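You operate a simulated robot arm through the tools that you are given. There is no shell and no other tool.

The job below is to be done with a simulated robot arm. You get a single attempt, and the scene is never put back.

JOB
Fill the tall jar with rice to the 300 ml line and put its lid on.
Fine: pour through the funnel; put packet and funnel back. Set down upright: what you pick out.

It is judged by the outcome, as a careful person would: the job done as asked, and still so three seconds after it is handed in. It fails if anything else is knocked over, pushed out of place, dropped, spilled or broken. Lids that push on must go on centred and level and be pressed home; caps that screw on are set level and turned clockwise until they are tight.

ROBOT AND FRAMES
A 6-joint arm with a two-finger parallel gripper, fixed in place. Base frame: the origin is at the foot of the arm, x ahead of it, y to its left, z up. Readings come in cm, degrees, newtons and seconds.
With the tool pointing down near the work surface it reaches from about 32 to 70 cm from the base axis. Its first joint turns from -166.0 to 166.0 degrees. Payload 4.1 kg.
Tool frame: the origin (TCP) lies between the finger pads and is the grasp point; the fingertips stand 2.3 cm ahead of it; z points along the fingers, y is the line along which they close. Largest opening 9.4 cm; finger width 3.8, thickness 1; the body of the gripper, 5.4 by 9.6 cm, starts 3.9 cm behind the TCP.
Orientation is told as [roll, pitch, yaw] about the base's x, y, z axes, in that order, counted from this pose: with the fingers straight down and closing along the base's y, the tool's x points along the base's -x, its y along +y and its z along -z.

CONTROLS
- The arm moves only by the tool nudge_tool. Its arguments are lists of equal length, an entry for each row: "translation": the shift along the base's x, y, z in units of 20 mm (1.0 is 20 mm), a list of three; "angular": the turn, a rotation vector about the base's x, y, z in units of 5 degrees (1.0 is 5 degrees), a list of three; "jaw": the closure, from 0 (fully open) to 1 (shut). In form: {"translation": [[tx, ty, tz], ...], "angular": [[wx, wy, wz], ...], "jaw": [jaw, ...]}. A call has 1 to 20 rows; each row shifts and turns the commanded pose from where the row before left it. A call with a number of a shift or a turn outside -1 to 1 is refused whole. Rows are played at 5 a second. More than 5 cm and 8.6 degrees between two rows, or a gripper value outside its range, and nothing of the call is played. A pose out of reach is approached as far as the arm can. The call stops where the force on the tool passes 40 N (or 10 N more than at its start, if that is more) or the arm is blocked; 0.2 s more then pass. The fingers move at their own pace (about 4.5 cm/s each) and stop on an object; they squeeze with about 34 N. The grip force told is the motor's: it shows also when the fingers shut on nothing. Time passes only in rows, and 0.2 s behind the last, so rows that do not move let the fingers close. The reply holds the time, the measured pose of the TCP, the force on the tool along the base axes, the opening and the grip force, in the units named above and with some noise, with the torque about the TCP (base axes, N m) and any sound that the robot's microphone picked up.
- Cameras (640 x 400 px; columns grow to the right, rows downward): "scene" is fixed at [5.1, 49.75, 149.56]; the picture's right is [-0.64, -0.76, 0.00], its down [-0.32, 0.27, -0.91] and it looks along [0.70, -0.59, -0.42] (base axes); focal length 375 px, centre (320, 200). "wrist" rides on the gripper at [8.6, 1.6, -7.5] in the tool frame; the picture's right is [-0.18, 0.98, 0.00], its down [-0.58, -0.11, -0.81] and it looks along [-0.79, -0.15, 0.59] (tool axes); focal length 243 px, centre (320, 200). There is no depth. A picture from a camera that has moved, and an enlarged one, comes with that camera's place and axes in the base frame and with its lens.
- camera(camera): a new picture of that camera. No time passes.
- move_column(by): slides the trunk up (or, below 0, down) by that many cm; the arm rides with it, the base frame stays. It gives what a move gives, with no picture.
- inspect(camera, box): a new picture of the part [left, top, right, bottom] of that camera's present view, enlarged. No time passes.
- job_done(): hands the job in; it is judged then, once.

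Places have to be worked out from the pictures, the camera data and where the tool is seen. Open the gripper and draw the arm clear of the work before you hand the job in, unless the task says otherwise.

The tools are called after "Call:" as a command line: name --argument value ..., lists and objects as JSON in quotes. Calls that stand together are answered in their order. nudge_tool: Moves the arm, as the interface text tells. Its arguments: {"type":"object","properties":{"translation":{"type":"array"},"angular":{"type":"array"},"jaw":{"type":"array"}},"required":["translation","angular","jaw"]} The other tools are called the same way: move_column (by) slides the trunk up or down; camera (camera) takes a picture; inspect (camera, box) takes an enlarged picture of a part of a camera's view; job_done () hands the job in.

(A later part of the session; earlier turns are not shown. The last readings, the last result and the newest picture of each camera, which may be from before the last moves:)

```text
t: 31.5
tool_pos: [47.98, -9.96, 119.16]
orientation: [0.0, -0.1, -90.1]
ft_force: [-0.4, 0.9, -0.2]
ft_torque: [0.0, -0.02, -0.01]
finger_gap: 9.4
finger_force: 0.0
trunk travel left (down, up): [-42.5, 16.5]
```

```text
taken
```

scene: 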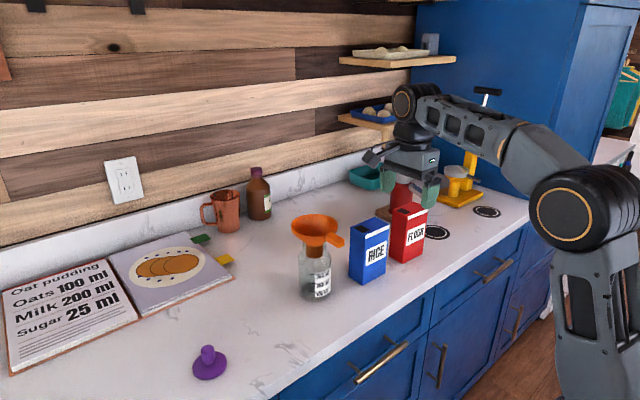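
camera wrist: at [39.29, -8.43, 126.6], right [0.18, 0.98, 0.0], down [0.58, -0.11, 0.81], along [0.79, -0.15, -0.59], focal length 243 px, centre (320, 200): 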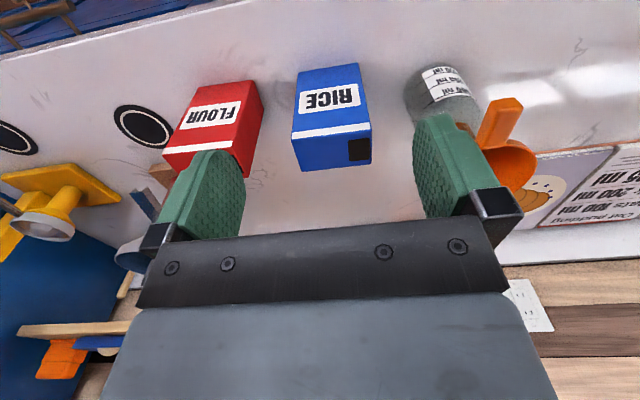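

Yaw works (−90°). I continue to −180°.

Call:
nudge_tool --translation '[[0, 0, 0], [0, 0, 0], [0, 0, 0], [0, 0, 0], [0, 0, 0], [0, 0, 0], [0, 0, 0], [0, 0, 0], [0, 0, 0], [0, 0, 0], [0, 0, 0], [0, 0, 0], [0, 0, 0], [0, 0, 0], [0, 0, 0], [0, 0, 0], [0, 0, 0], [0, 0, 0]]' --angular '[[0, 0, -1], [0, 0, -1], [0, 0, -1], [0, 0, -1], [0, 0, -1], [0, 0, -1], [0, 0, -1], [0, 0, -1], [0, 0, -1], [0, 0, -1], [0, 0, -1], [0, 0, -1], [0, 0, -1], [0, 0, -1], [0, 0, -1], [0, 0, -1], [0, 0, -1], [0, 0, -1]]' --jaw '[0, 0, 0, 0, 0, 0, 0, 0, 0, 0, 0, 0, 0, 0, 0, 0, 0, 0]'

Call:
camera --camera "scene"

Call:
camera --camera "wrist"

```text
t: 35.3
tool_pos: [47.97, -10.05, 119.12]
orientation: [0.1, -0.1, 179.8]
ft_force: [-0.1, -0.2, -0.7]
ft_torque: [0.01, 0.0, 0.0]
finger_gap: 9.4
finger_force: 0.0
trunk travel left (down, up): [-42.5, 16.5]
```

```text
taken
```

scene: 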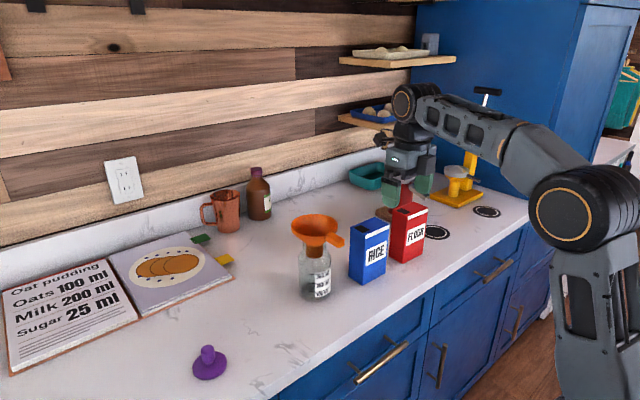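

```text
taken
camera wrist: at [56.68, -11.64, 126.6], right [-0.19, -0.98, 0.0], down [-0.58, 0.11, 0.81], along [-0.79, 0.15, -0.59], focal length 243 px, centre (320, 200)
```

wrist: 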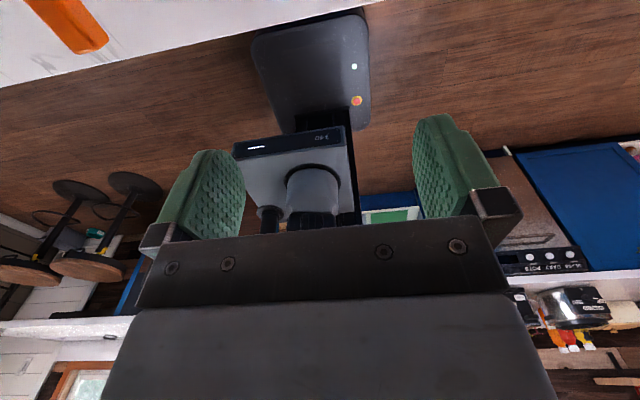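

Now I pitch the tool up to point along +x, 45° first.

Call:
nudge_tool --translation '[[0, 0, 0], [0, 0, 0], [0, 0, 0], [0, 0, 0], [0, 0, 0], [0, 0, 0], [0, 0, 0], [0, 0, 0], [0, 0, 0]]' --angular '[[0, -1, 0], [0, -1, 0], [0, -1, 0], [0, -1, 0], [0, -1, 0], [0, -1, 0], [0, -1, 0], [0, -1, 0], [0, -1, 0]]' --jaw '[0, 0, 0, 0, 0, 0, 0, 0, 0]'

Call:
camera --camera "scene"

```text
t: 37.3
tool_pos: [48.01, -9.93, 119.22]
orientation: [0.1, 45.0, -180.0]
ft_force: [0.7, -0.1, -0.2]
ft_torque: [0.0, -0.04, -0.02]
finger_gap: 9.4
finger_force: 0.0
trunk travel left (down, up): [-42.5, 16.5]
```

```text
taken
```

scene: 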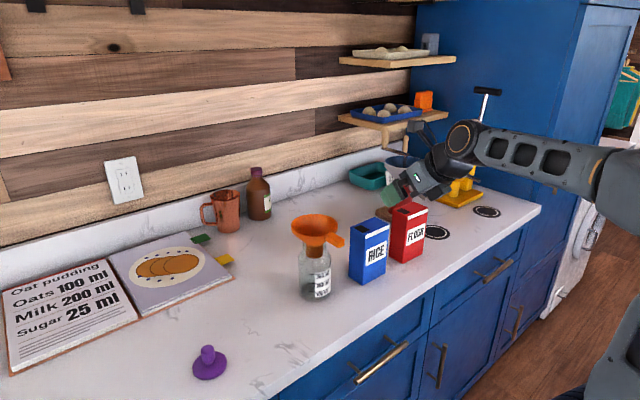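

Smooth so far; I complete the remaining 45° to horizontal.

Call:
nudge_tool --translation '[[0, 0, 0], [0, 0, 0], [0, 0, 0], [0, 0, 0], [0, 0, 0], [0, 0, 0], [0, 0, 0], [0, 0, 0], [0, 0, 0]]' --angular '[[0, -1, 0], [0, -1, 0], [0, -1, 0], [0, -1, 0], [0, -1, 0], [0, -1, 0], [0, -1, 0], [0, -1, 0], [0, -1, 0]]' --jaw '[0, 0, 0, 0, 0, 0, 0, 0, 0]'

Call:
camera --camera "scene"

Call:
camera --camera "wrist"

```text
t: 39.3
tool_pos: [48.01, -10.08, 119.11]
orientation: [15.0, 89.8, -165.1]
ft_force: [0.0, 0.4, -0.6]
ft_torque: [-0.01, -0.02, -0.03]
finger_gap: 9.41
finger_force: 0.0
trunk travel left (down, up): [-42.5, 16.5]
```

```text
taken
```

scene: 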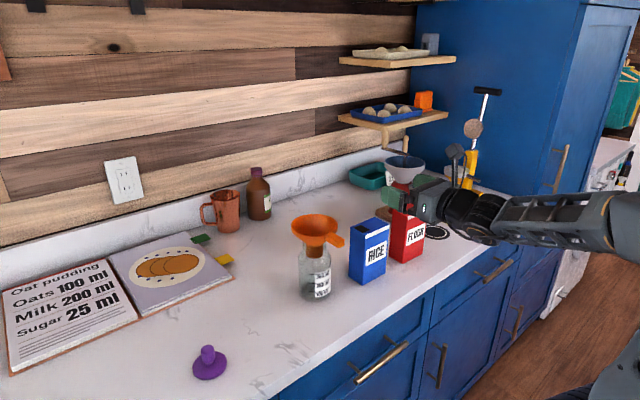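

```text
taken
camera wrist: at [40.56, -11.61, 127.82], right [0.0, -0.98, -0.18], down [-0.81, 0.11, -0.58], along [0.59, 0.15, -0.79], focal length 243 px, centre (320, 200)
```

wrist: 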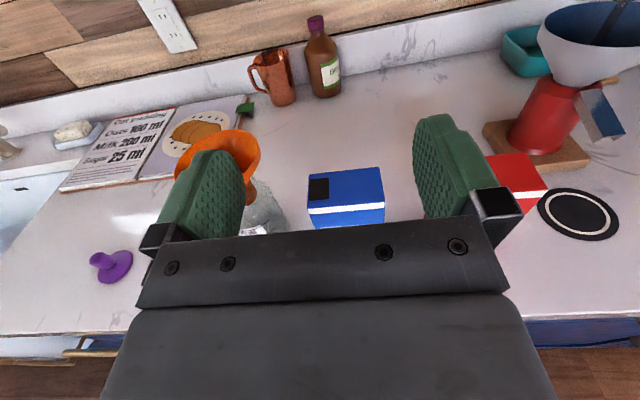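

Tool is horizontal, packet centred between the fingers in view. I lower the whole arm with the trunk in front of the counter, in two steps.

Call:
move_column --by -12

Call:
camera --camera "scene"

Call:
camera --camera "wrist"

```text
t: 40.8
tool_pos: [47.97, -9.95, 106.98]
orientation: [1.0, 89.8, -178.9]
ft_force: [0.3, 0.3, 0.5]
ft_torque: [-0.04, -0.02, 0.0]
finger_gap: 9.39
finger_force: 0.0
trunk travel left (down, up): [-30.5, 28.5]
```

```text
taken
```

scene: 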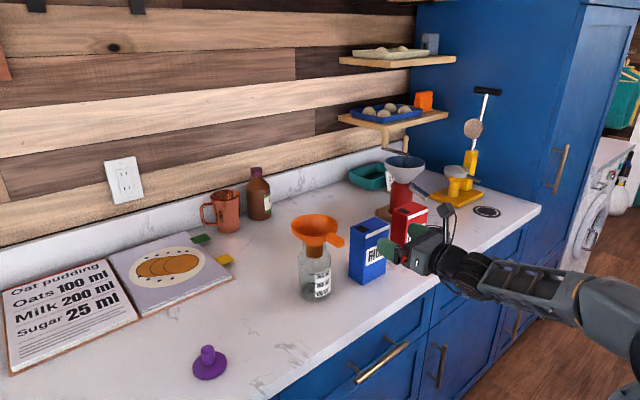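

```text
taken
camera wrist: at [40.58, -11.61, 115.84], right [0.0, -0.98, -0.18], down [-0.81, 0.11, -0.58], along [0.59, 0.15, -0.79], focal length 243 px, centre (320, 200)
```

wrist: 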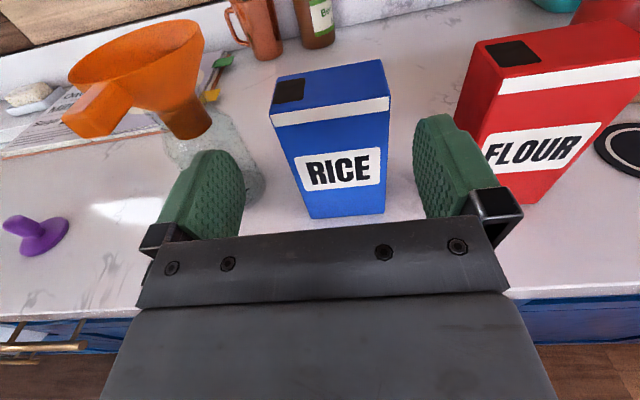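

Clearances look good. I lower a further 9 cm to z≈98.

Call:
move_column --by -9

Call:
camera --camera "scene"

Call:
camera --camera "wrist"

```text
t: 42.0
tool_pos: [48.05, -9.92, 98.15]
orientation: [1.1, 89.9, -179.0]
ft_force: [-0.2, 0.3, -1.0]
ft_torque: [0.03, 0.0, 0.0]
finger_gap: 9.41
finger_force: 0.1
trunk travel left (down, up): [-21.5, 37.5]
```

```text
taken
```

scene: 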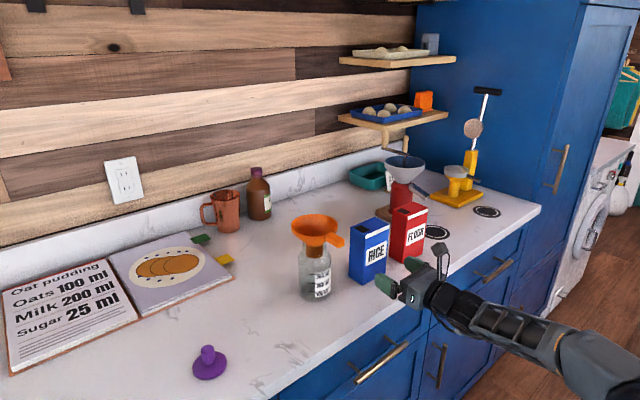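

```text
taken
camera wrist: at [40.58, -11.61, 106.83], right [0.0, -0.98, -0.18], down [-0.81, 0.11, -0.58], along [0.59, 0.15, -0.79], focal length 243 px, centre (320, 200)
```

wrist: 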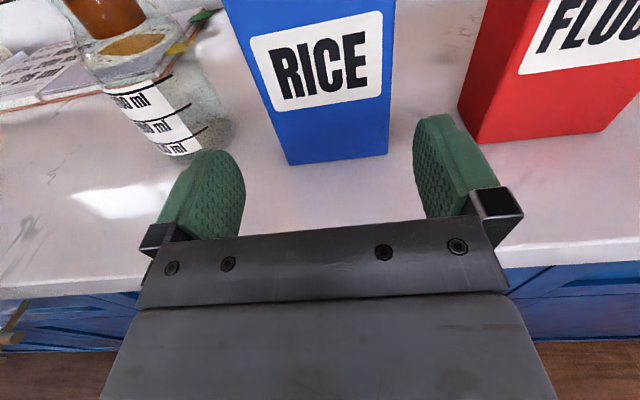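

Before advancing over the counter edge I want the forearm sloping down to the wrist rather than level, so I raise the trunk 12 cm and reach down by the same with the arm.

Call:
move_column --by 12

Call:
nudge_tool --translation '[[0, 0, -0.75], [0, 0, -0.75], [0, 0, -0.75], [0, 0, -0.75], [0, 0, -0.75], [0, 0, -0.75], [0, 0, -0.75], [0, 0, -0.75], [0, 0, 0]]' --angular '[[0, 0, 0], [0, 0, 0], [0, 0, 0], [0, 0, 0], [0, 0, 0], [0, 0, 0], [0, 0, 0], [0, 0, 0], [0, 0, 0]]' --jaw '[0, 0, 0, 0, 0, 0, 0, 0, 0]'

Call:
camera --camera "scene"

Call:
camera --camera "wrist"

```text
t: 43.5
tool_pos: [47.99, -9.88, 110.11]
orientation: [0.8, 89.9, -179.4]
ft_force: [-0.9, 0.1, 0.2]
ft_torque: [0.0, -0.02, -0.01]
finger_gap: 9.4
finger_force: 0.0
trunk travel left (down, up): [-33.5, 25.5]
```

```text
t: 45.5
tool_pos: [48.02, -9.98, 98.12]
orientation: [3.0, 89.9, -177.1]
ft_force: [-0.2, -0.7, -0.5]
ft_torque: [0.03, 0.0, 0.0]
finger_gap: 9.43
finger_force: 0.0
trunk travel left (down, up): [-33.5, 25.5]
```

```text
taken
```

scene: 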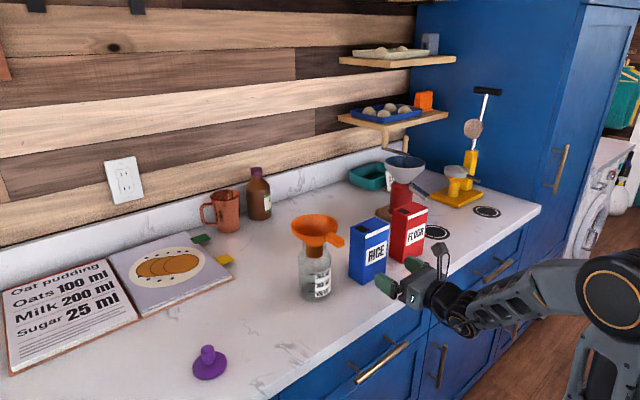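

```text
taken
camera wrist: at [40.58, -11.62, 106.83], right [0.0, -0.98, -0.18], down [-0.81, 0.11, -0.58], along [0.59, 0.15, -0.79], focal length 243 px, centre (320, 200)
```

wrist: 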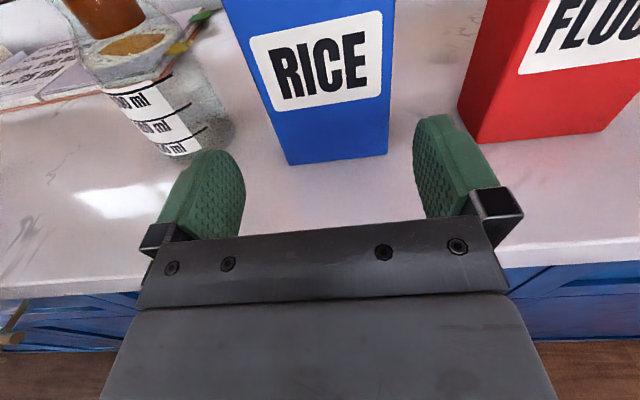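

Elbow now well above. Packet centre reads y≈−10.2; I shift −0.2 and advance until the fingertips are just short of the packet's front face.

Call:
nudge_tool --translation '[[0, -0.1, 0], [0.5, 0, 0], [0.6, 0, 0], [0.6, 0, 0], [0.5, 0, 0], [0, 0, 0]]' --angular '[[0, 0, 0], [0, 0, 0], [0, 0, 0], [0, 0, 0], [0, 0, 0], [0, 0, 0]]' --jaw '[0, 0, 0, 0, 0, 0]'

Call:
camera --camera "wrist"

Call:
inspect --camera "scene" --box '[330, 200, 490, 350]'

```text
t: 46.9
tool_pos: [52.4, -10.12, 98.13]
orientation: [6.9, 89.9, -173.3]
ft_force: [0.7, -0.3, -0.5]
ft_torque: [-0.01, -0.02, 0.0]
finger_gap: 9.4
finger_force: 0.0
trunk travel left (down, up): [-33.5, 25.5]
```

```text
taken
camera wrist: at [45.03, -11.81, 106.82], right [0.0, -0.98, -0.18], down [-0.81, 0.11, -0.58], along [0.59, 0.15, -0.79], focal length 243 px, centre (320, 200)
```

wrist: 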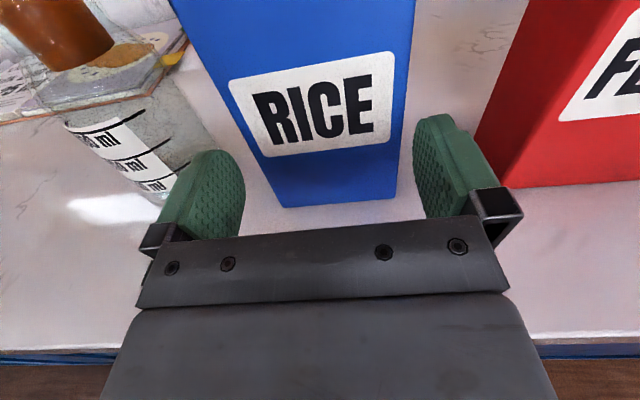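

```text
2.67 times, centred on (410, 275) of scene
camera zoom: at [5.1, 49.75, 149.56], right [-0.64, -0.76, 0.0], down [-0.32, 0.27, -0.91], along [0.7, -0.59, -0.42], focal length 1000 px, centre (80, 0)
```

zoom: 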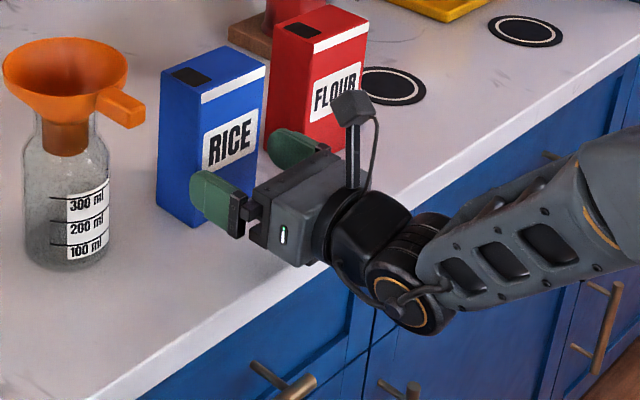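

Gap to the packet is ~1.1 cm on the +y side and ~0.5 cm on the other, so I shift −0.3 cm in y and slide the fingers along its sides.

Call:
nudge_tool --translation '[[0, -0.15, 0], [0.3, 0, 0], [0.3, 0, 0], [0.3, 0, 0], [0.3, 0, 0], [0, 0, 0]]' --angular '[[0, 0, 0], [0, 0, 0], [0, 0, 0], [0, 0, 0], [0, 0, 0], [0, 0, 0]]' --jaw '[0, 0, 0, 0, 0, 0]'

Call:
camera --camera "wrist"

Call:
inspect --camera "scene" --box '[340, 200, 450, 300]'

```text
t: 48.3
tool_pos: [54.81, -10.49, 98.12]
orientation: [1.8, 89.8, -178.2]
ft_force: [-1.0, -0.4, -0.2]
ft_torque: [0.0, -0.01, 0.03]
finger_gap: 9.41
finger_force: 0.1
trunk travel left (down, up): [-33.5, 25.5]
```

```text
taken
camera wrist: at [47.42, -12.13, 106.84], right [0.0, -0.98, -0.18], down [-0.81, 0.11, -0.58], along [0.59, 0.15, -0.79], focal length 243 px, centre (320, 200)
```

wrist: 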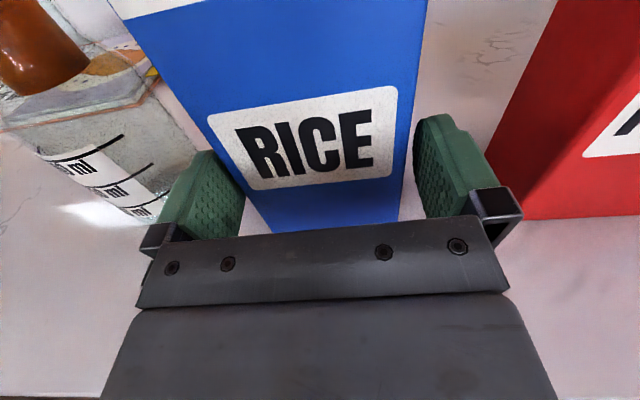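

```text
4.00 times, centred on (395, 250) of scene
camera zoom: at [5.1, 49.75, 149.56], right [-0.64, -0.76, 0.0], down [-0.32, 0.27, -0.91], along [0.7, -0.59, -0.42], focal length 1500 px, centre (20, 0)
```

zoom: 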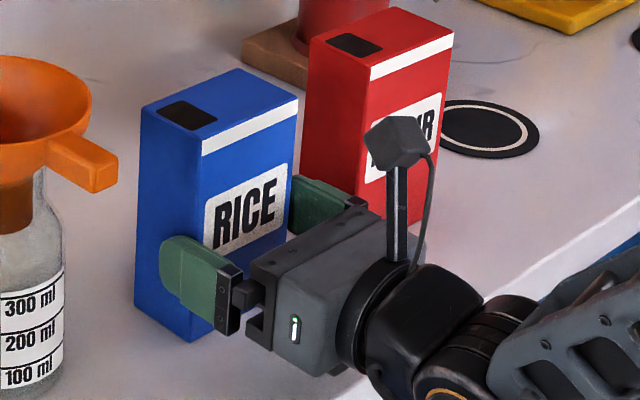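

Fingers straddle the packet with no contact. I advance another 2.6 cm and then close gently.

Call:
nudge_tool --translation '[[0.35, 0, 0], [0.35, 0, 0], [0.35, 0, 0], [0.25, 0, 0], [0, 0, 0]]' --angular '[[0, 0, 0], [0, 0, 0], [0, 0, 0], [0, 0, 0], [0, 0, 0]]' --jaw '[0, 0, 0, 0, 0]'

Call:
camera --camera "wrist"

Call:
inspect --camera "scene" --box '[340, 200, 450, 300]'

```text
t: 49.5
tool_pos: [57.53, -10.48, 98.25]
orientation: [-1.3, 90.0, 178.6]
ft_force: [-0.3, 0.2, 0.7]
ft_torque: [0.01, 0.0, -0.01]
finger_gap: 9.39
finger_force: 0.0
trunk travel left (down, up): [-33.5, 25.5]
```

```text
taken
camera wrist: at [50.04, -12.1, 106.85], right [0.0, -0.98, -0.18], down [-0.81, 0.11, -0.58], along [0.59, 0.15, -0.79], focal length 243 px, centre (320, 200)
```

wrist: 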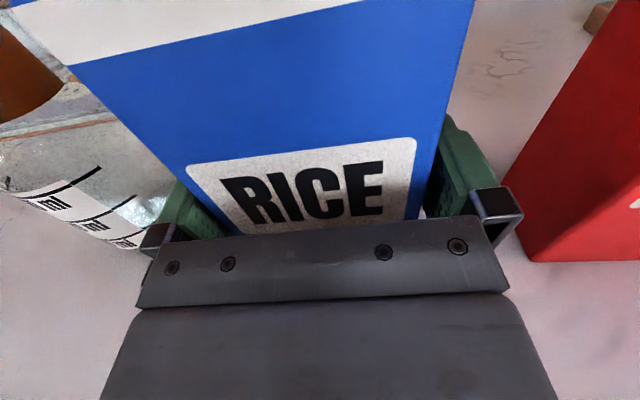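

```text
4.00 times, centred on (395, 250) of scene
camera zoom: at [5.1, 49.75, 149.56], right [-0.64, -0.76, 0.0], down [-0.32, 0.27, -0.91], along [0.7, -0.59, -0.42], focal length 1500 px, centre (20, 0)
```

zoom: 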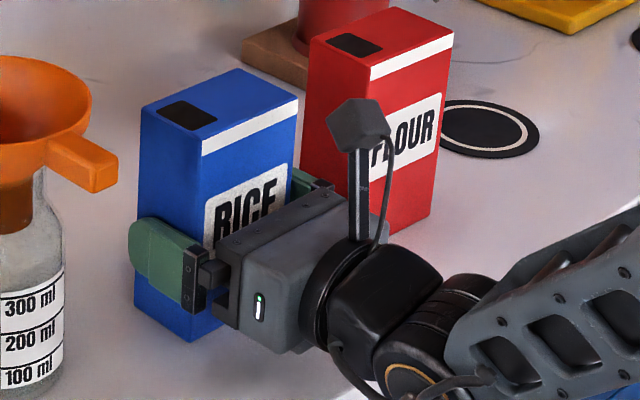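

Position is good: TCP about the packet's centre depth. Closing now.

Call:
nudge_tool --translation '[[0, 0, 0], [0, 0, 0], [0, 0, 0], [0, 0, 0], [0, 0, 0], [0, 0, 0]]' --angular '[[0, 0, 0], [0, 0, 0], [0, 0, 0], [0, 0, 0], [0, 0, 0], [0, 0, 0]]' --jaw '[0.05, 0.1, 0.15, 0.4, 1, 1]'

Call:
inspect --camera "scene" --box '[340, 200, 450, 300]'

```text
t: 50.9
tool_pos: [57.54, -10.41, 98.07]
orientation: [3.1, 89.9, -177.0]
ft_force: [0.5, 0.6, 0.4]
ft_torque: [0.01, 0.0, -0.03]
finger_gap: 8.4
finger_force: 34.3
trunk travel left (down, up): [-33.5, 25.5]
```

```text
4.00 times, centred on (395, 250) of scene
camera zoom: at [5.1, 49.75, 149.56], right [-0.64, -0.76, 0.0], down [-0.32, 0.27, -0.91], along [0.7, -0.59, -0.42], focal length 1500 px, centre (20, 0)
```

zoom: 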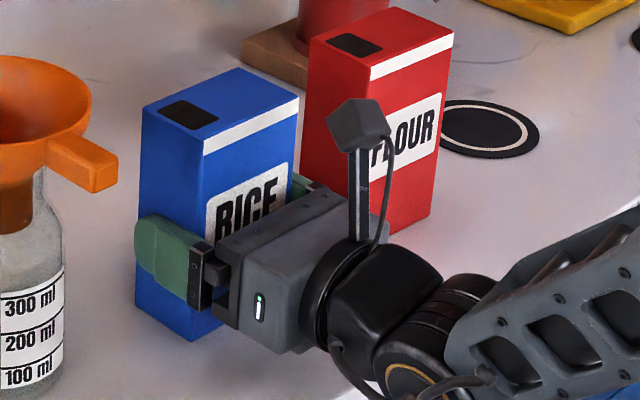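

Gripped at 8.4 cm, full force. I lift a little first, then with the trunk.

Call:
move_column --by 2

Call:
inspect --camera "scene" --box '[320, 170, 450, 300]'

```text
t: 51.6
tool_pos: [57.45, -10.43, 99.98]
orientation: [-1.5, 89.9, 178.6]
ft_force: [0.6, 0.1, -2.6]
ft_torque: [-0.03, 0.01, 0.02]
finger_gap: 8.44
finger_force: 33.4
trunk travel left (down, up): [-35.5, 23.5]
```

```text
3.08 times, centred on (385, 235) of scene
camera zoom: at [5.1, 49.75, 149.56], right [-0.64, -0.76, 0.0], down [-0.32, 0.27, -0.91], along [0.7, -0.59, -0.42], focal length 1154 px, centre (120, 92)
```

zoom: 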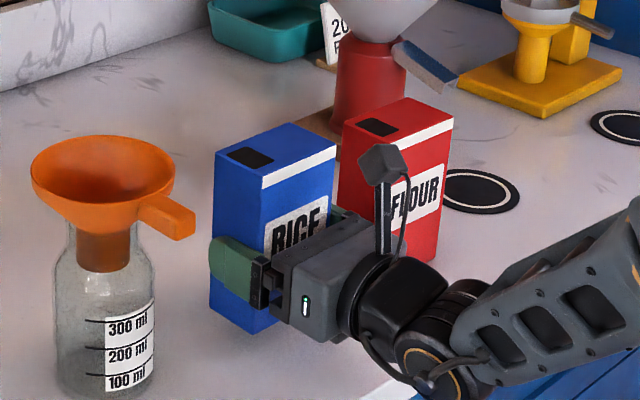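

It holds (about 3 N of weight). I raise the trunk 19 cm more so the packet is above the funnel.

Call:
move_column --by 19

Call:
camera --camera "scene"

Call:
camera --camera "wrist"

```text
t: 53.7
tool_pos: [57.52, -10.52, 119.12]
orientation: [-0.9, 89.9, 179.0]
ft_force: [0.5, 0.6, -2.8]
ft_torque: [-0.03, -0.01, -0.01]
finger_gap: 8.4
finger_force: 34.6
trunk travel left (down, up): [-54.5, 4.5]
```

```text
taken
```

scene: 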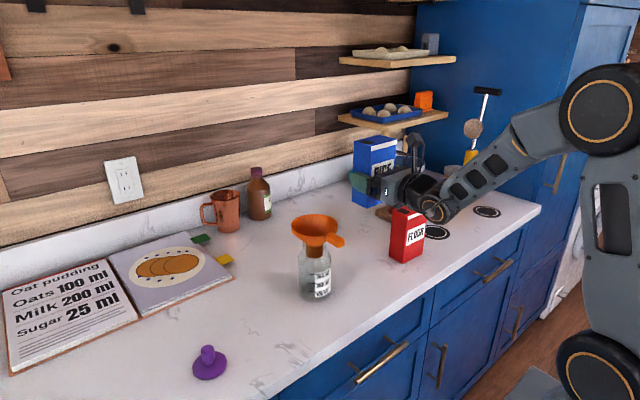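

```text
taken
camera wrist: at [50.06, -12.11, 127.83], right [0.0, -0.98, -0.18], down [-0.81, 0.11, -0.58], along [0.59, 0.15, -0.79], focal length 243 px, centre (320, 200)
```

wrist: 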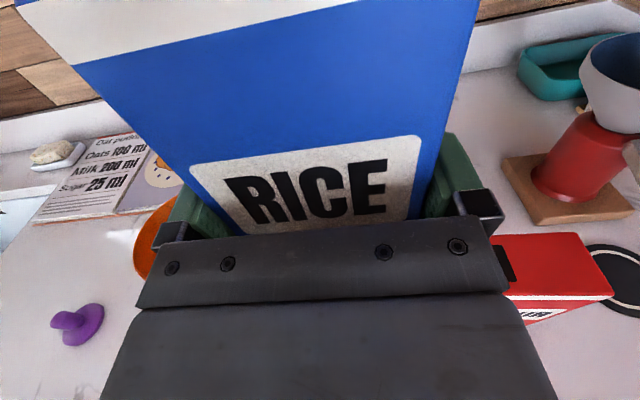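

The packet is clear above everything. I move toward the funnel (staying short of it) and tilt the packet 40° toward +y, still well before rice can reach the opening.

Call:
nudge_tool --translation '[[0.558, 0.417, 0], [0.558, 0.417, 0], [0.558, 0.417, 0], [0, 0, 0], [0, 0, 0], [0, 0, 0], [0, 0, 0], [0, 0, 0], [0, 0, 0], [0, 0, 0], [0, 0, 0], [0, 0, 0]]' --angular '[[0, 0, 0], [0, 0, 0], [0, 0, 0], [-1, 0, 0], [-1, 0, 0], [-1, 0, 0], [-1, 0, 0], [-1, 0, 0], [-1, 0, 0], [-1, 0, 0], [-1, 0, 0], [0, 0, 0]]' --jaw '[1, 1, 1, 1, 1, 1, 1, 1, 1, 1, 1, 1]'

Call:
camera --camera "scene"

Call:
camera --camera "wrist"

```text
t: 56.3
tool_pos: [60.8, -7.89, 119.02]
orientation: [90.0, 50.0, -90.2]
ft_force: [-0.6, 1.0, -2.8]
ft_torque: [-0.02, 0.02, 0.04]
finger_gap: 8.43
finger_force: 33.8
trunk travel left (down, up): [-54.5, 4.5]
```

```text
taken
```

scene: 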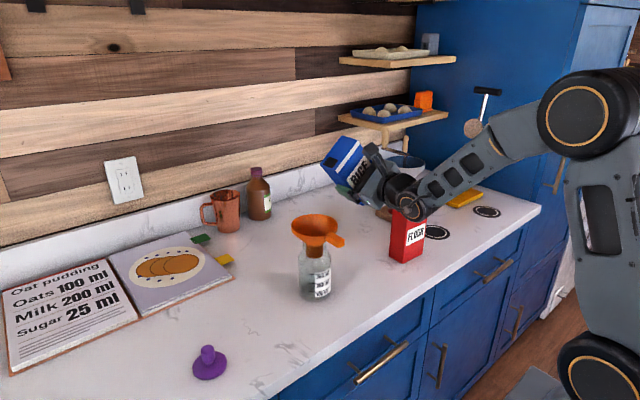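

```text
taken
camera wrist: at [53.42, -3.64, 126.81], right [0.0, -0.87, 0.49], down [-0.81, -0.29, -0.51], along [0.59, -0.4, -0.7], focal length 243 px, centre (320, 200)
```

wrist: 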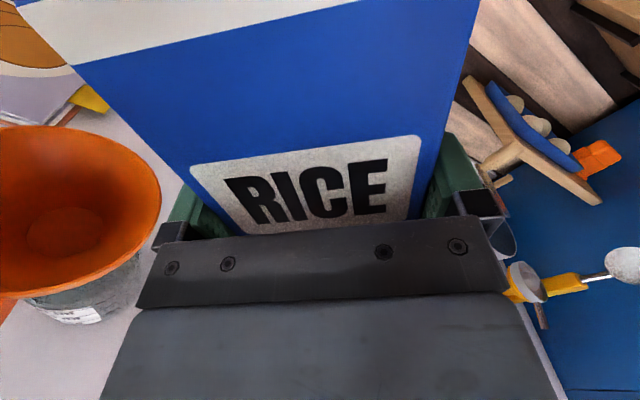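

No rice moving yet. I bring the packet over the funnel (opening above the funnel centre), lower slightly and tilt on to 60°.

Call:
nudge_tool --translation '[[0, 0.7, 0], [0, 0.7, 0], [0, 0.6, 0], [0, 0, -0.4], [0, 0, -0.4], [0, 0, 0], [0, 0, 0], [0, 0, 0], [0, 0, 0], [0, 0, 0]]' --angular '[[0, 0, 0], [0, 0, 0], [0, 0, 0], [0, 0, 0], [0, 0, 0], [-1, 0, 0], [-1, 0, 0], [-1, 0, 0], [-1, 0, 0], [0, 0, 0]]' --jaw '[1, 1, 1, 1, 1, 1, 1, 1, 1, 1]'

Call:
inspect --camera "scene" --box '[260, 140, 440, 310]'

Call:
camera --camera "wrist"

```text
t: 58.5
tool_pos: [60.4, -7.6, 118.26]
orientation: [89.9, 29.8, -89.8]
ft_force: [-0.1, 0.1, -3.6]
ft_torque: [-0.04, 0.04, -0.01]
finger_gap: 8.41
finger_force: 33.5
out of reach, approached as far as the arm can: row 1, 2, 3, 6
trunk travel left (down, up): [-54.5, 4.5]
```

```text
2.35 times, centred on (350, 225) of scene
camera zoom: at [5.1, 49.75, 149.56], right [-0.64, -0.76, 0.0], down [-0.32, 0.27, -0.91], along [0.7, -0.59, -0.42], focal length 882 px, centre (249, 141)
```

zoom: 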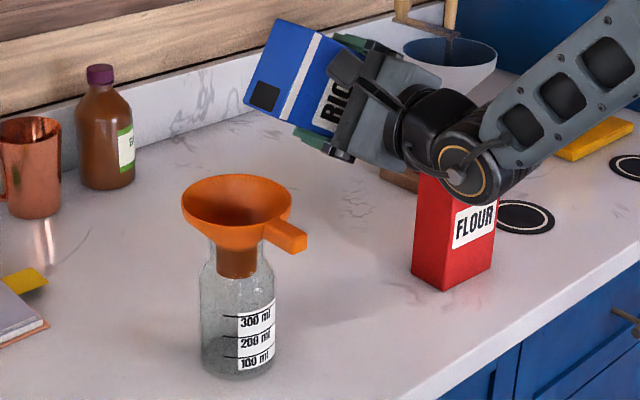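

```text
taken
camera wrist: at [52.96, -0.95, 124.04], right [0.0, -0.65, 0.76], down [-0.81, -0.45, -0.38], along [0.59, -0.61, -0.53], focal length 243 px, centre (320, 200)
```

wrist: 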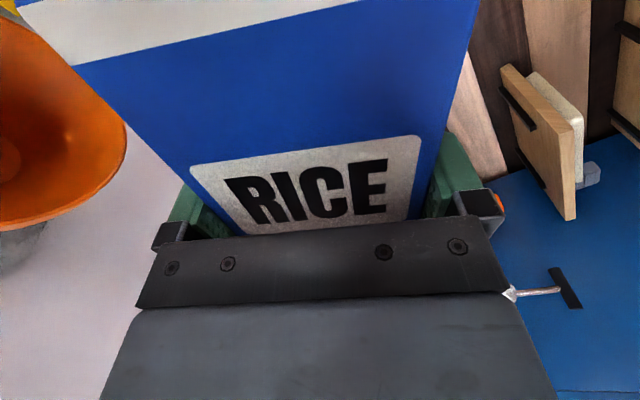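

Rows were refused as out of reach: likely the forearm-roll joint nears its limit in this posture with the trunk high. I tilt back to 40°, back away from the funnel, and then raise with the arm while lowering the trunk, to level the forearm.

Call:
nudge_tool --translation '[[0, -0.4, 0], [0, -0.5, 0], [0, -0.5, 0], [0, -0.3, 0], [0, 0, 0.8], [0, 0, 0.8], [0, 0, 0.8], [0, 0, 0.8], [0, 0, 0.8], [0, 0, 0.8], [0, 0, 0]]' --angular '[[1, 0, 0], [1, 0, 0], [1, 0, 0], [1, 0, 0], [0, 0, 0], [0, 0, 0], [0, 0, 0], [0, 0, 0], [0, 0, 0], [0, 0, 0], [0, 0, 0]]' --jaw '[1, 1, 1, 1, 1, 1, 1, 1, 1, 1, 1]'

Call:
camera --camera "scene"

```text
t: 60.9
tool_pos: [60.42, -10.78, 127.89]
orientation: [89.9, 50.0, -90.3]
ft_force: [0.1, 0.1, -3.7]
ft_torque: [0.0, 0.0, 0.01]
finger_gap: 8.44
finger_force: 33.8
trunk travel left (down, up): [-54.5, 4.5]
```

```text
taken
```

scene: 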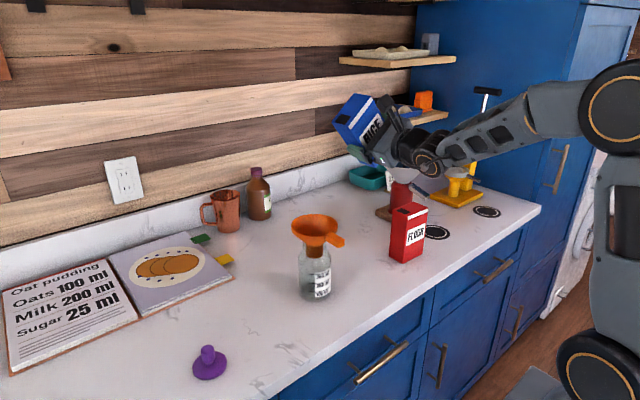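

That worked. Trunk down 10, then arm up again.

Call:
move_column --by -9

Call:
nudge_tool --translation '[[0, 0, 0.8], [0, 0, 0.8], [0, 0, 0.8], [0, 0, 0.8], [0, 0, 0.8], [0, 0, 0.8], [0, 0, 0]]' --angular '[[0, 0, 0], [0, 0, 0], [0, 0, 0], [0, 0, 0], [0, 0, 0], [0, 0, 0], [0, 0, 0]]' --jaw '[1, 1, 1, 1, 1, 1, 1]'

Call:
camera --camera "scene"

```text
t: 62.1
tool_pos: [60.62, -10.86, 119.0]
orientation: [89.9, 50.0, -90.2]
ft_force: [0.2, 0.4, -2.9]
ft_torque: [0.02, 0.0, 0.0]
finger_gap: 8.42
finger_force: 33.5
trunk travel left (down, up): [-45.5, 13.5]
```

```text
t: 63.7
tool_pos: [60.46, -10.81, 128.51]
orientation: [89.9, 50.0, -90.2]
ft_force: [-0.9, -0.1, -4.0]
ft_torque: [-0.02, 0.03, 0.0]
finger_gap: 8.44
finger_force: 34.1
trunk travel left (down, up): [-45.5, 13.5]
```

```text
taken
```

scene: 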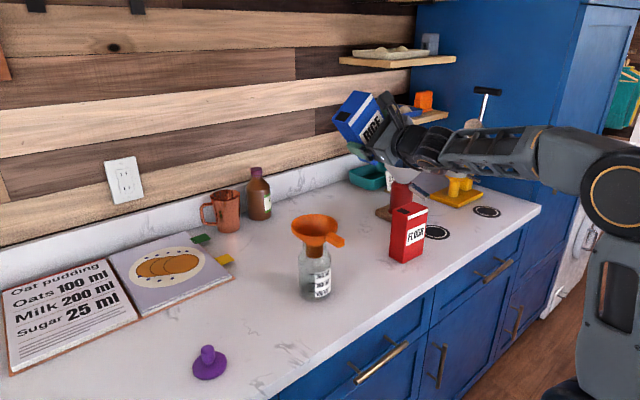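

The forearm is levelling out. Once more the same.

Call:
move_column --by -9

Call:
nudge_tool --translation '[[0, 0, 0.8], [0, 0, 0.8], [0, 0, 0.8], [0, 0, 0.8], [0, 0, 0.8], [0, 0, 0.8], [0, 0, 0]]' --angular '[[0, 0, 0], [0, 0, 0], [0, 0, 0], [0, 0, 0], [0, 0, 0], [0, 0, 0], [0, 0, 0]]' --jaw '[1, 1, 1, 1, 1, 1, 1]'

Call:
camera --camera "scene"

```text
t: 65.0
tool_pos: [60.5, -10.78, 119.57]
orientation: [89.9, 50.0, -90.2]
ft_force: [0.2, -0.2, -3.4]
ft_torque: [-0.02, -0.04, -0.04]
finger_gap: 8.4
finger_force: 34.3
trunk travel left (down, up): [-36.5, 22.5]
```

```text
t: 66.6
tool_pos: [60.43, -10.85, 129.07]
orientation: [89.8, 50.0, -90.2]
ft_force: [0.0, 0.2, -1.8]
ft_torque: [-0.05, 0.03, -0.03]
finger_gap: 8.44
finger_force: 34.0
trunk travel left (down, up): [-36.5, 22.5]
```

```text
taken
```

scene: 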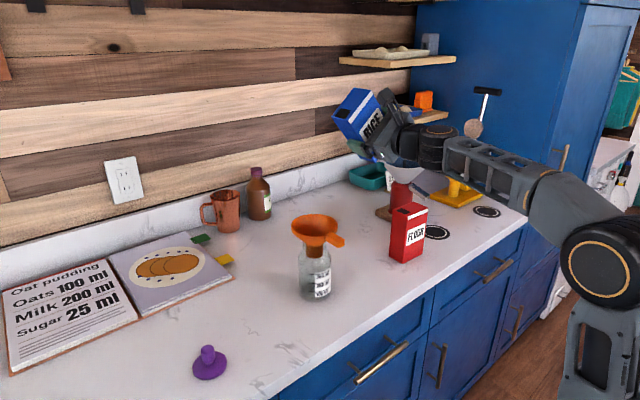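

Forearm now rises toward the wrist. I lower the trunk by 10.5 and then try moving over the funnel (y → −3.9).

Call:
move_column --by -10.5

Call:
nudge_tool --translation '[[0.1, 0.6, 0], [0.1, 0.6, 0], [0, 0.6, 0], [0, 0.6, 0], [0, 0.6, 0], [0, 0.48, 0], [0, 0, 0]]' --angular '[[0, 0, 0], [0, 0, 0], [0, 0, 0], [0, 0, 0], [0, 0, 0], [0, 0, 0], [0, 0, 0]]' --jaw '[1, 1, 1, 1, 1, 1, 1]'

Call:
camera --camera "scene"

Call:
camera --camera "wrist"

```text
t: 67.9
tool_pos: [60.49, -10.73, 118.59]
orientation: [89.9, 50.0, -90.3]
ft_force: [0.1, 0.0, -3.2]
ft_torque: [-0.03, 0.02, 0.01]
finger_gap: 8.43
finger_force: 33.5
trunk travel left (down, up): [-26.0, 33.0]
```

```text
t: 69.5
tool_pos: [60.76, -3.87, 118.55]
orientation: [89.9, 50.0, -90.1]
ft_force: [0.4, 0.4, -2.4]
ft_torque: [-0.01, -0.01, -0.03]
finger_gap: 8.44
finger_force: 34.2
trunk travel left (down, up): [-26.0, 33.0]
```

```text
taken
```

scene: 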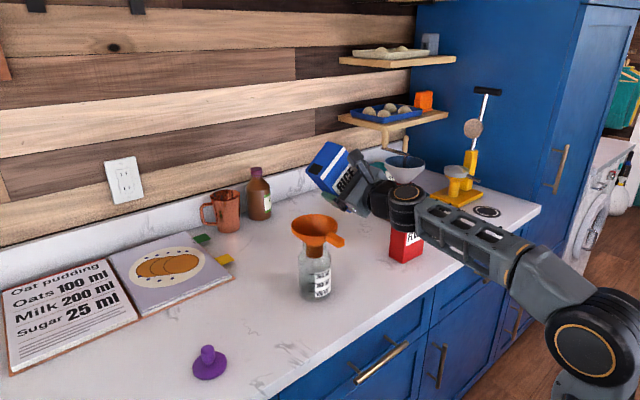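

```text
taken
camera wrist: at [53.45, 0.46, 126.27], right [0.0, -0.87, 0.49], down [-0.81, -0.29, -0.51], along [0.59, -0.4, -0.7], focal length 243 px, centre (320, 200)
```

wrist: 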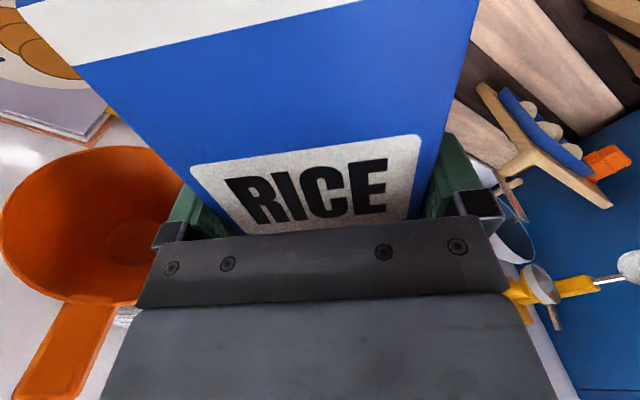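

Reached (60.8,−3.9,118.5). I lower slightly and tilt on to 60°, then check.

Call:
nudge_tool --translation '[[0, 0, -0.5], [0, 0, 0], [0, 0, 0], [0, 0, 0], [0, 0, 0]]' --angular '[[0, 0, 0], [-1, 0, 0], [-1, 0, 0], [-1, 0, 0], [-1, 0, 0]]' --jaw '[1, 1, 1, 1, 1]'

Call:
inspect --camera "scene" --box '[260, 130, 420, 310]'

Call:
camera --camera "wrist"

```text
t: 70.7
tool_pos: [60.95, -3.92, 117.39]
orientation: [90.0, 29.9, -90.3]
ft_force: [0.6, -0.8, -3.1]
ft_torque: [-0.04, 0.03, 0.03]
finger_gap: 8.41
finger_force: 34.1
trunk travel left (down, up): [-26.0, 33.0]
```

```text
2.22 times, centred on (340, 220) of scene
camera zoom: at [5.1, 49.75, 149.56], right [-0.64, -0.76, 0.0], down [-0.32, 0.27, -0.91], along [0.7, -0.59, -0.42], focal length 833 px, centre (276, 156)
```

zoom: 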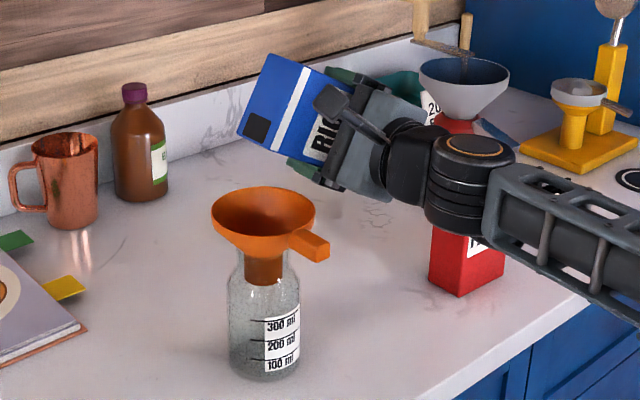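

```text
taken
camera wrist: at [53.45, 2.8, 123.33], right [0.0, -0.65, 0.76], down [-0.81, -0.45, -0.38], along [0.59, -0.61, -0.52], focal length 243 px, centre (320, 200)
```

wrist: 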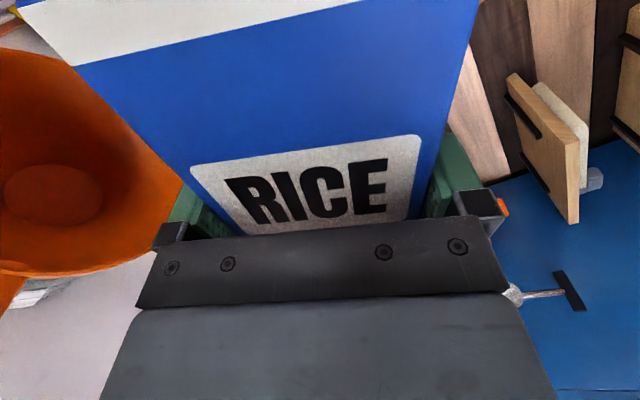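

Opening is at about (61,4.6,119), squarely over the funnel; no flow yet. I lower 0.9 cm more and tilt to 70°.

Call:
nudge_tool --translation '[[0, 0, -0.45], [0, 0, 0], [0, 0, 0]]' --angular '[[0, 0, 0], [-1, 0, 0], [-1, 0, 0]]' --jaw '[1, 1, 1]'

Call:
inspect --camera "scene" --box '[260, 140, 400, 310]'

```text
t: 71.5
tool_pos: [60.95, -3.81, 116.57]
orientation: [90.0, 19.8, -90.1]
ft_force: [-0.9, 0.1, -3.2]
ft_torque: [-0.03, 0.02, 0.02]
finger_gap: 8.43
finger_force: 34.2
trunk travel left (down, up): [-26.0, 33.0]
```

```text
2.35 times, centred on (330, 225) of scene
camera zoom: at [5.1, 49.75, 149.56], right [-0.64, -0.76, 0.0], down [-0.32, 0.27, -0.91], along [0.7, -0.59, -0.42], focal length 882 px, centre (296, 141)
```

zoom: 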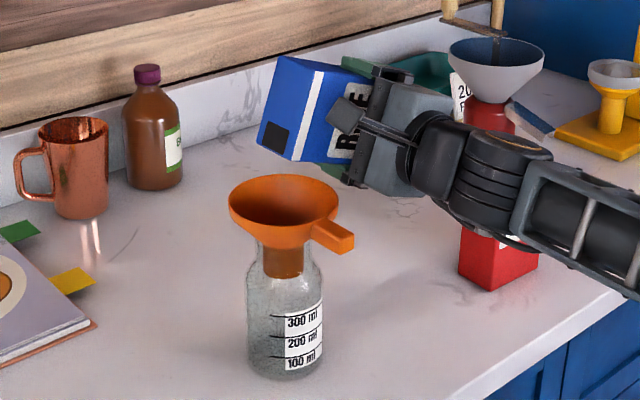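

No flow at 70°. I tilt to 80° and check.

Call:
nudge_tool --translation '[[0, 0, 0], [0, 0, 0], [0, 0, 0]]' --angular '[[-1, 0, 0], [-1, 0, 0], [0, 0, 0]]' --jaw '[1, 1, 1]'

Call:
inspect --camera "scene" --box '[260, 140, 400, 310]'

```text
t: 72.3
tool_pos: [60.89, -3.87, 116.68]
orientation: [90.0, 9.9, -90.1]
ft_force: [0.5, -0.7, -2.8]
ft_torque: [-0.04, 0.0, 0.01]
finger_gap: 8.43
finger_force: 34.5
trunk travel left (down, up): [-26.0, 33.0]
```

```text
2.35 times, centred on (330, 225) of scene
camera zoom: at [5.1, 49.75, 149.56], right [-0.64, -0.76, 0.0], down [-0.32, 0.27, -0.91], along [0.7, -0.59, -0.42], focal length 882 px, centre (296, 141)
```

zoom: 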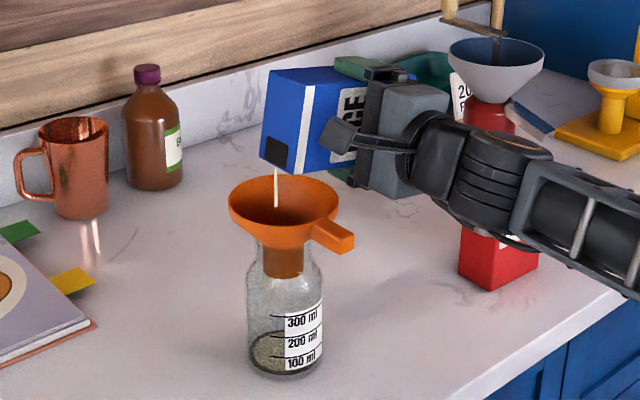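

Rice is flowing in a thin stream into the funnel. I zoom on the jar to read the level.

Call:
inspect --camera "scene" --box '[290, 250, 350, 305]'

Call:
inspect --camera "scene" --box '[300, 190, 360, 250]'

```text
7.27 times, centred on (320, 278) of scene
camera zoom: at [5.1, 49.75, 149.56], right [-0.64, -0.76, 0.0], down [-0.32, 0.27, -0.91], along [0.7, -0.59, -0.42], focal length 2727 px, centre (320, -364)
```

zoom: 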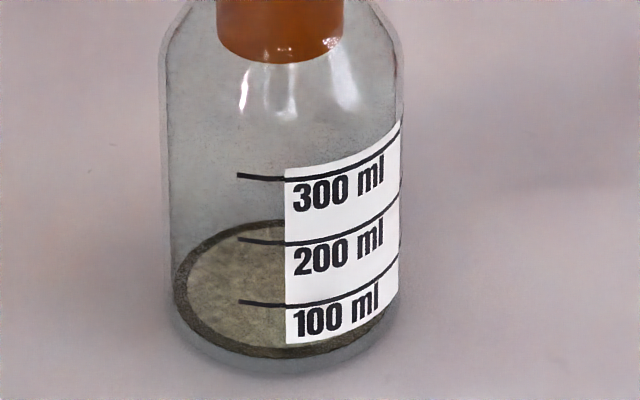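

```text
6.67 times, centred on (330, 220) of scene
camera zoom: at [5.1, 49.75, 149.56], right [-0.64, -0.76, 0.0], down [-0.32, 0.27, -0.91], along [0.7, -0.59, -0.42], focal length 2500 px, centre (253, 67)
```

zoom: 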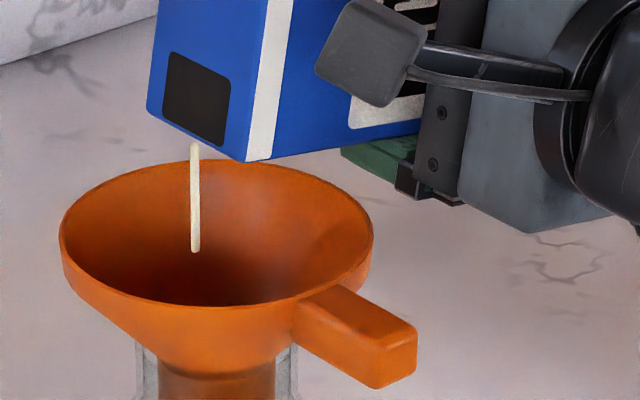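

The level is still below 100 ml (~20 ml). I hold this tilt for a second and measure the flow rate.

Call:
nudge_tool --translation '[[0, 0, 0], [0, 0, 0], [0, 0, 0], [0, 0, 0]]' --angular '[[0, 0, 0], [0, 0, 0], [0, 0, 0], [0, 0, 0]]' --jaw '[1, 1, 1, 1]'

Call:
inspect --camera "scene" --box '[290, 250, 350, 305]'

Call:
inspect --camera "scene" --box '[300, 190, 360, 250]'

```text
t: 73.3
tool_pos: [60.95, -3.9, 116.61]
orientation: [90.0, 10.0, -90.1]
ft_force: [-0.5, 0.1, -3.6]
ft_torque: [-0.05, 0.01, -0.02]
finger_gap: 8.42
finger_force: 33.9
trunk travel left (down, up): [-26.0, 33.0]
```

```text
7.27 times, centred on (320, 278) of scene
camera zoom: at [5.1, 49.75, 149.56], right [-0.64, -0.76, 0.0], down [-0.32, 0.27, -0.91], along [0.7, -0.59, -0.42], focal length 2727 px, centre (320, -364)
```

zoom: 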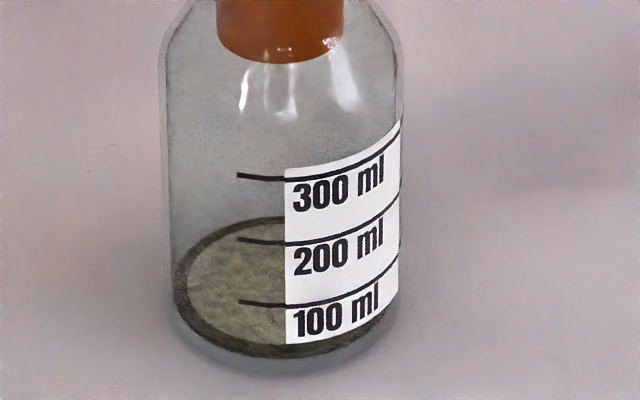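

```text
6.67 times, centred on (330, 220) of scene
camera zoom: at [5.1, 49.75, 149.56], right [-0.64, -0.76, 0.0], down [-0.32, 0.27, -0.91], along [0.7, -0.59, -0.42], focal length 2500 px, centre (253, 67)
```

zoom: 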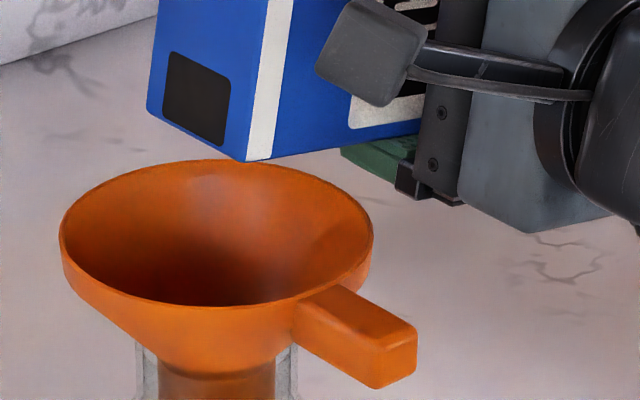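

The flow stopped by itself at 80°, so the amount is set by tilt — easy to meter. I tilt to 85° and hold.

Call:
nudge_tool --translation '[[0, 0, 0], [0, 0, 0], [0, 0, 0], [0, 0, 0]]' --angular '[[-1, 0, 0], [0, 0, 0], [0, 0, 0], [0, 0, 0]]' --jaw '[1, 1, 1, 1]'

Call:
inspect --camera "scene" --box '[290, 250, 350, 305]'

Call:
inspect --camera "scene" --box '[300, 190, 360, 250]'

```text
t: 74.3
tool_pos: [60.94, -3.79, 116.65]
orientation: [89.9, 5.1, -90.0]
ft_force: [-0.8, -0.2, -3.2]
ft_torque: [-0.05, -0.02, 0.0]
finger_gap: 8.42
finger_force: 34.5
trunk travel left (down, up): [-26.0, 33.0]
```

```text
7.27 times, centred on (320, 278) of scene
camera zoom: at [5.1, 49.75, 149.56], right [-0.64, -0.76, 0.0], down [-0.32, 0.27, -0.91], along [0.7, -0.59, -0.42], focal length 2727 px, centre (320, -364)
```

zoom: 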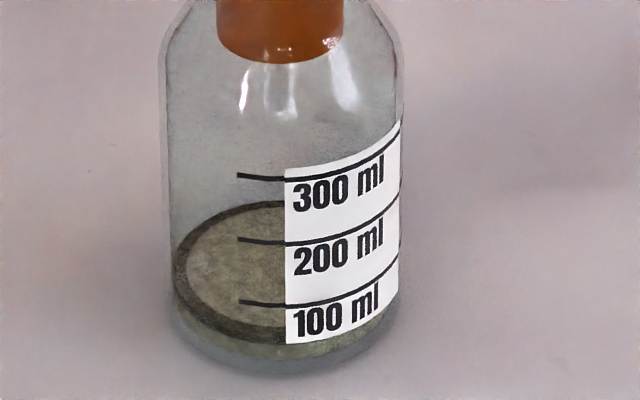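

```text
6.67 times, centred on (330, 220) of scene
camera zoom: at [5.1, 49.75, 149.56], right [-0.64, -0.76, 0.0], down [-0.32, 0.27, -0.91], along [0.7, -0.59, -0.42], focal length 2500 px, centre (253, 67)
```

zoom: 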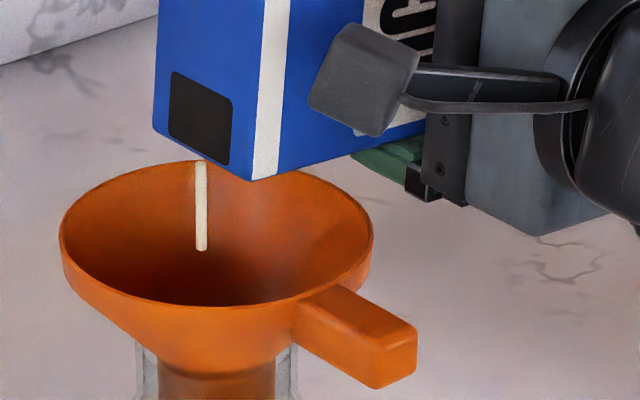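

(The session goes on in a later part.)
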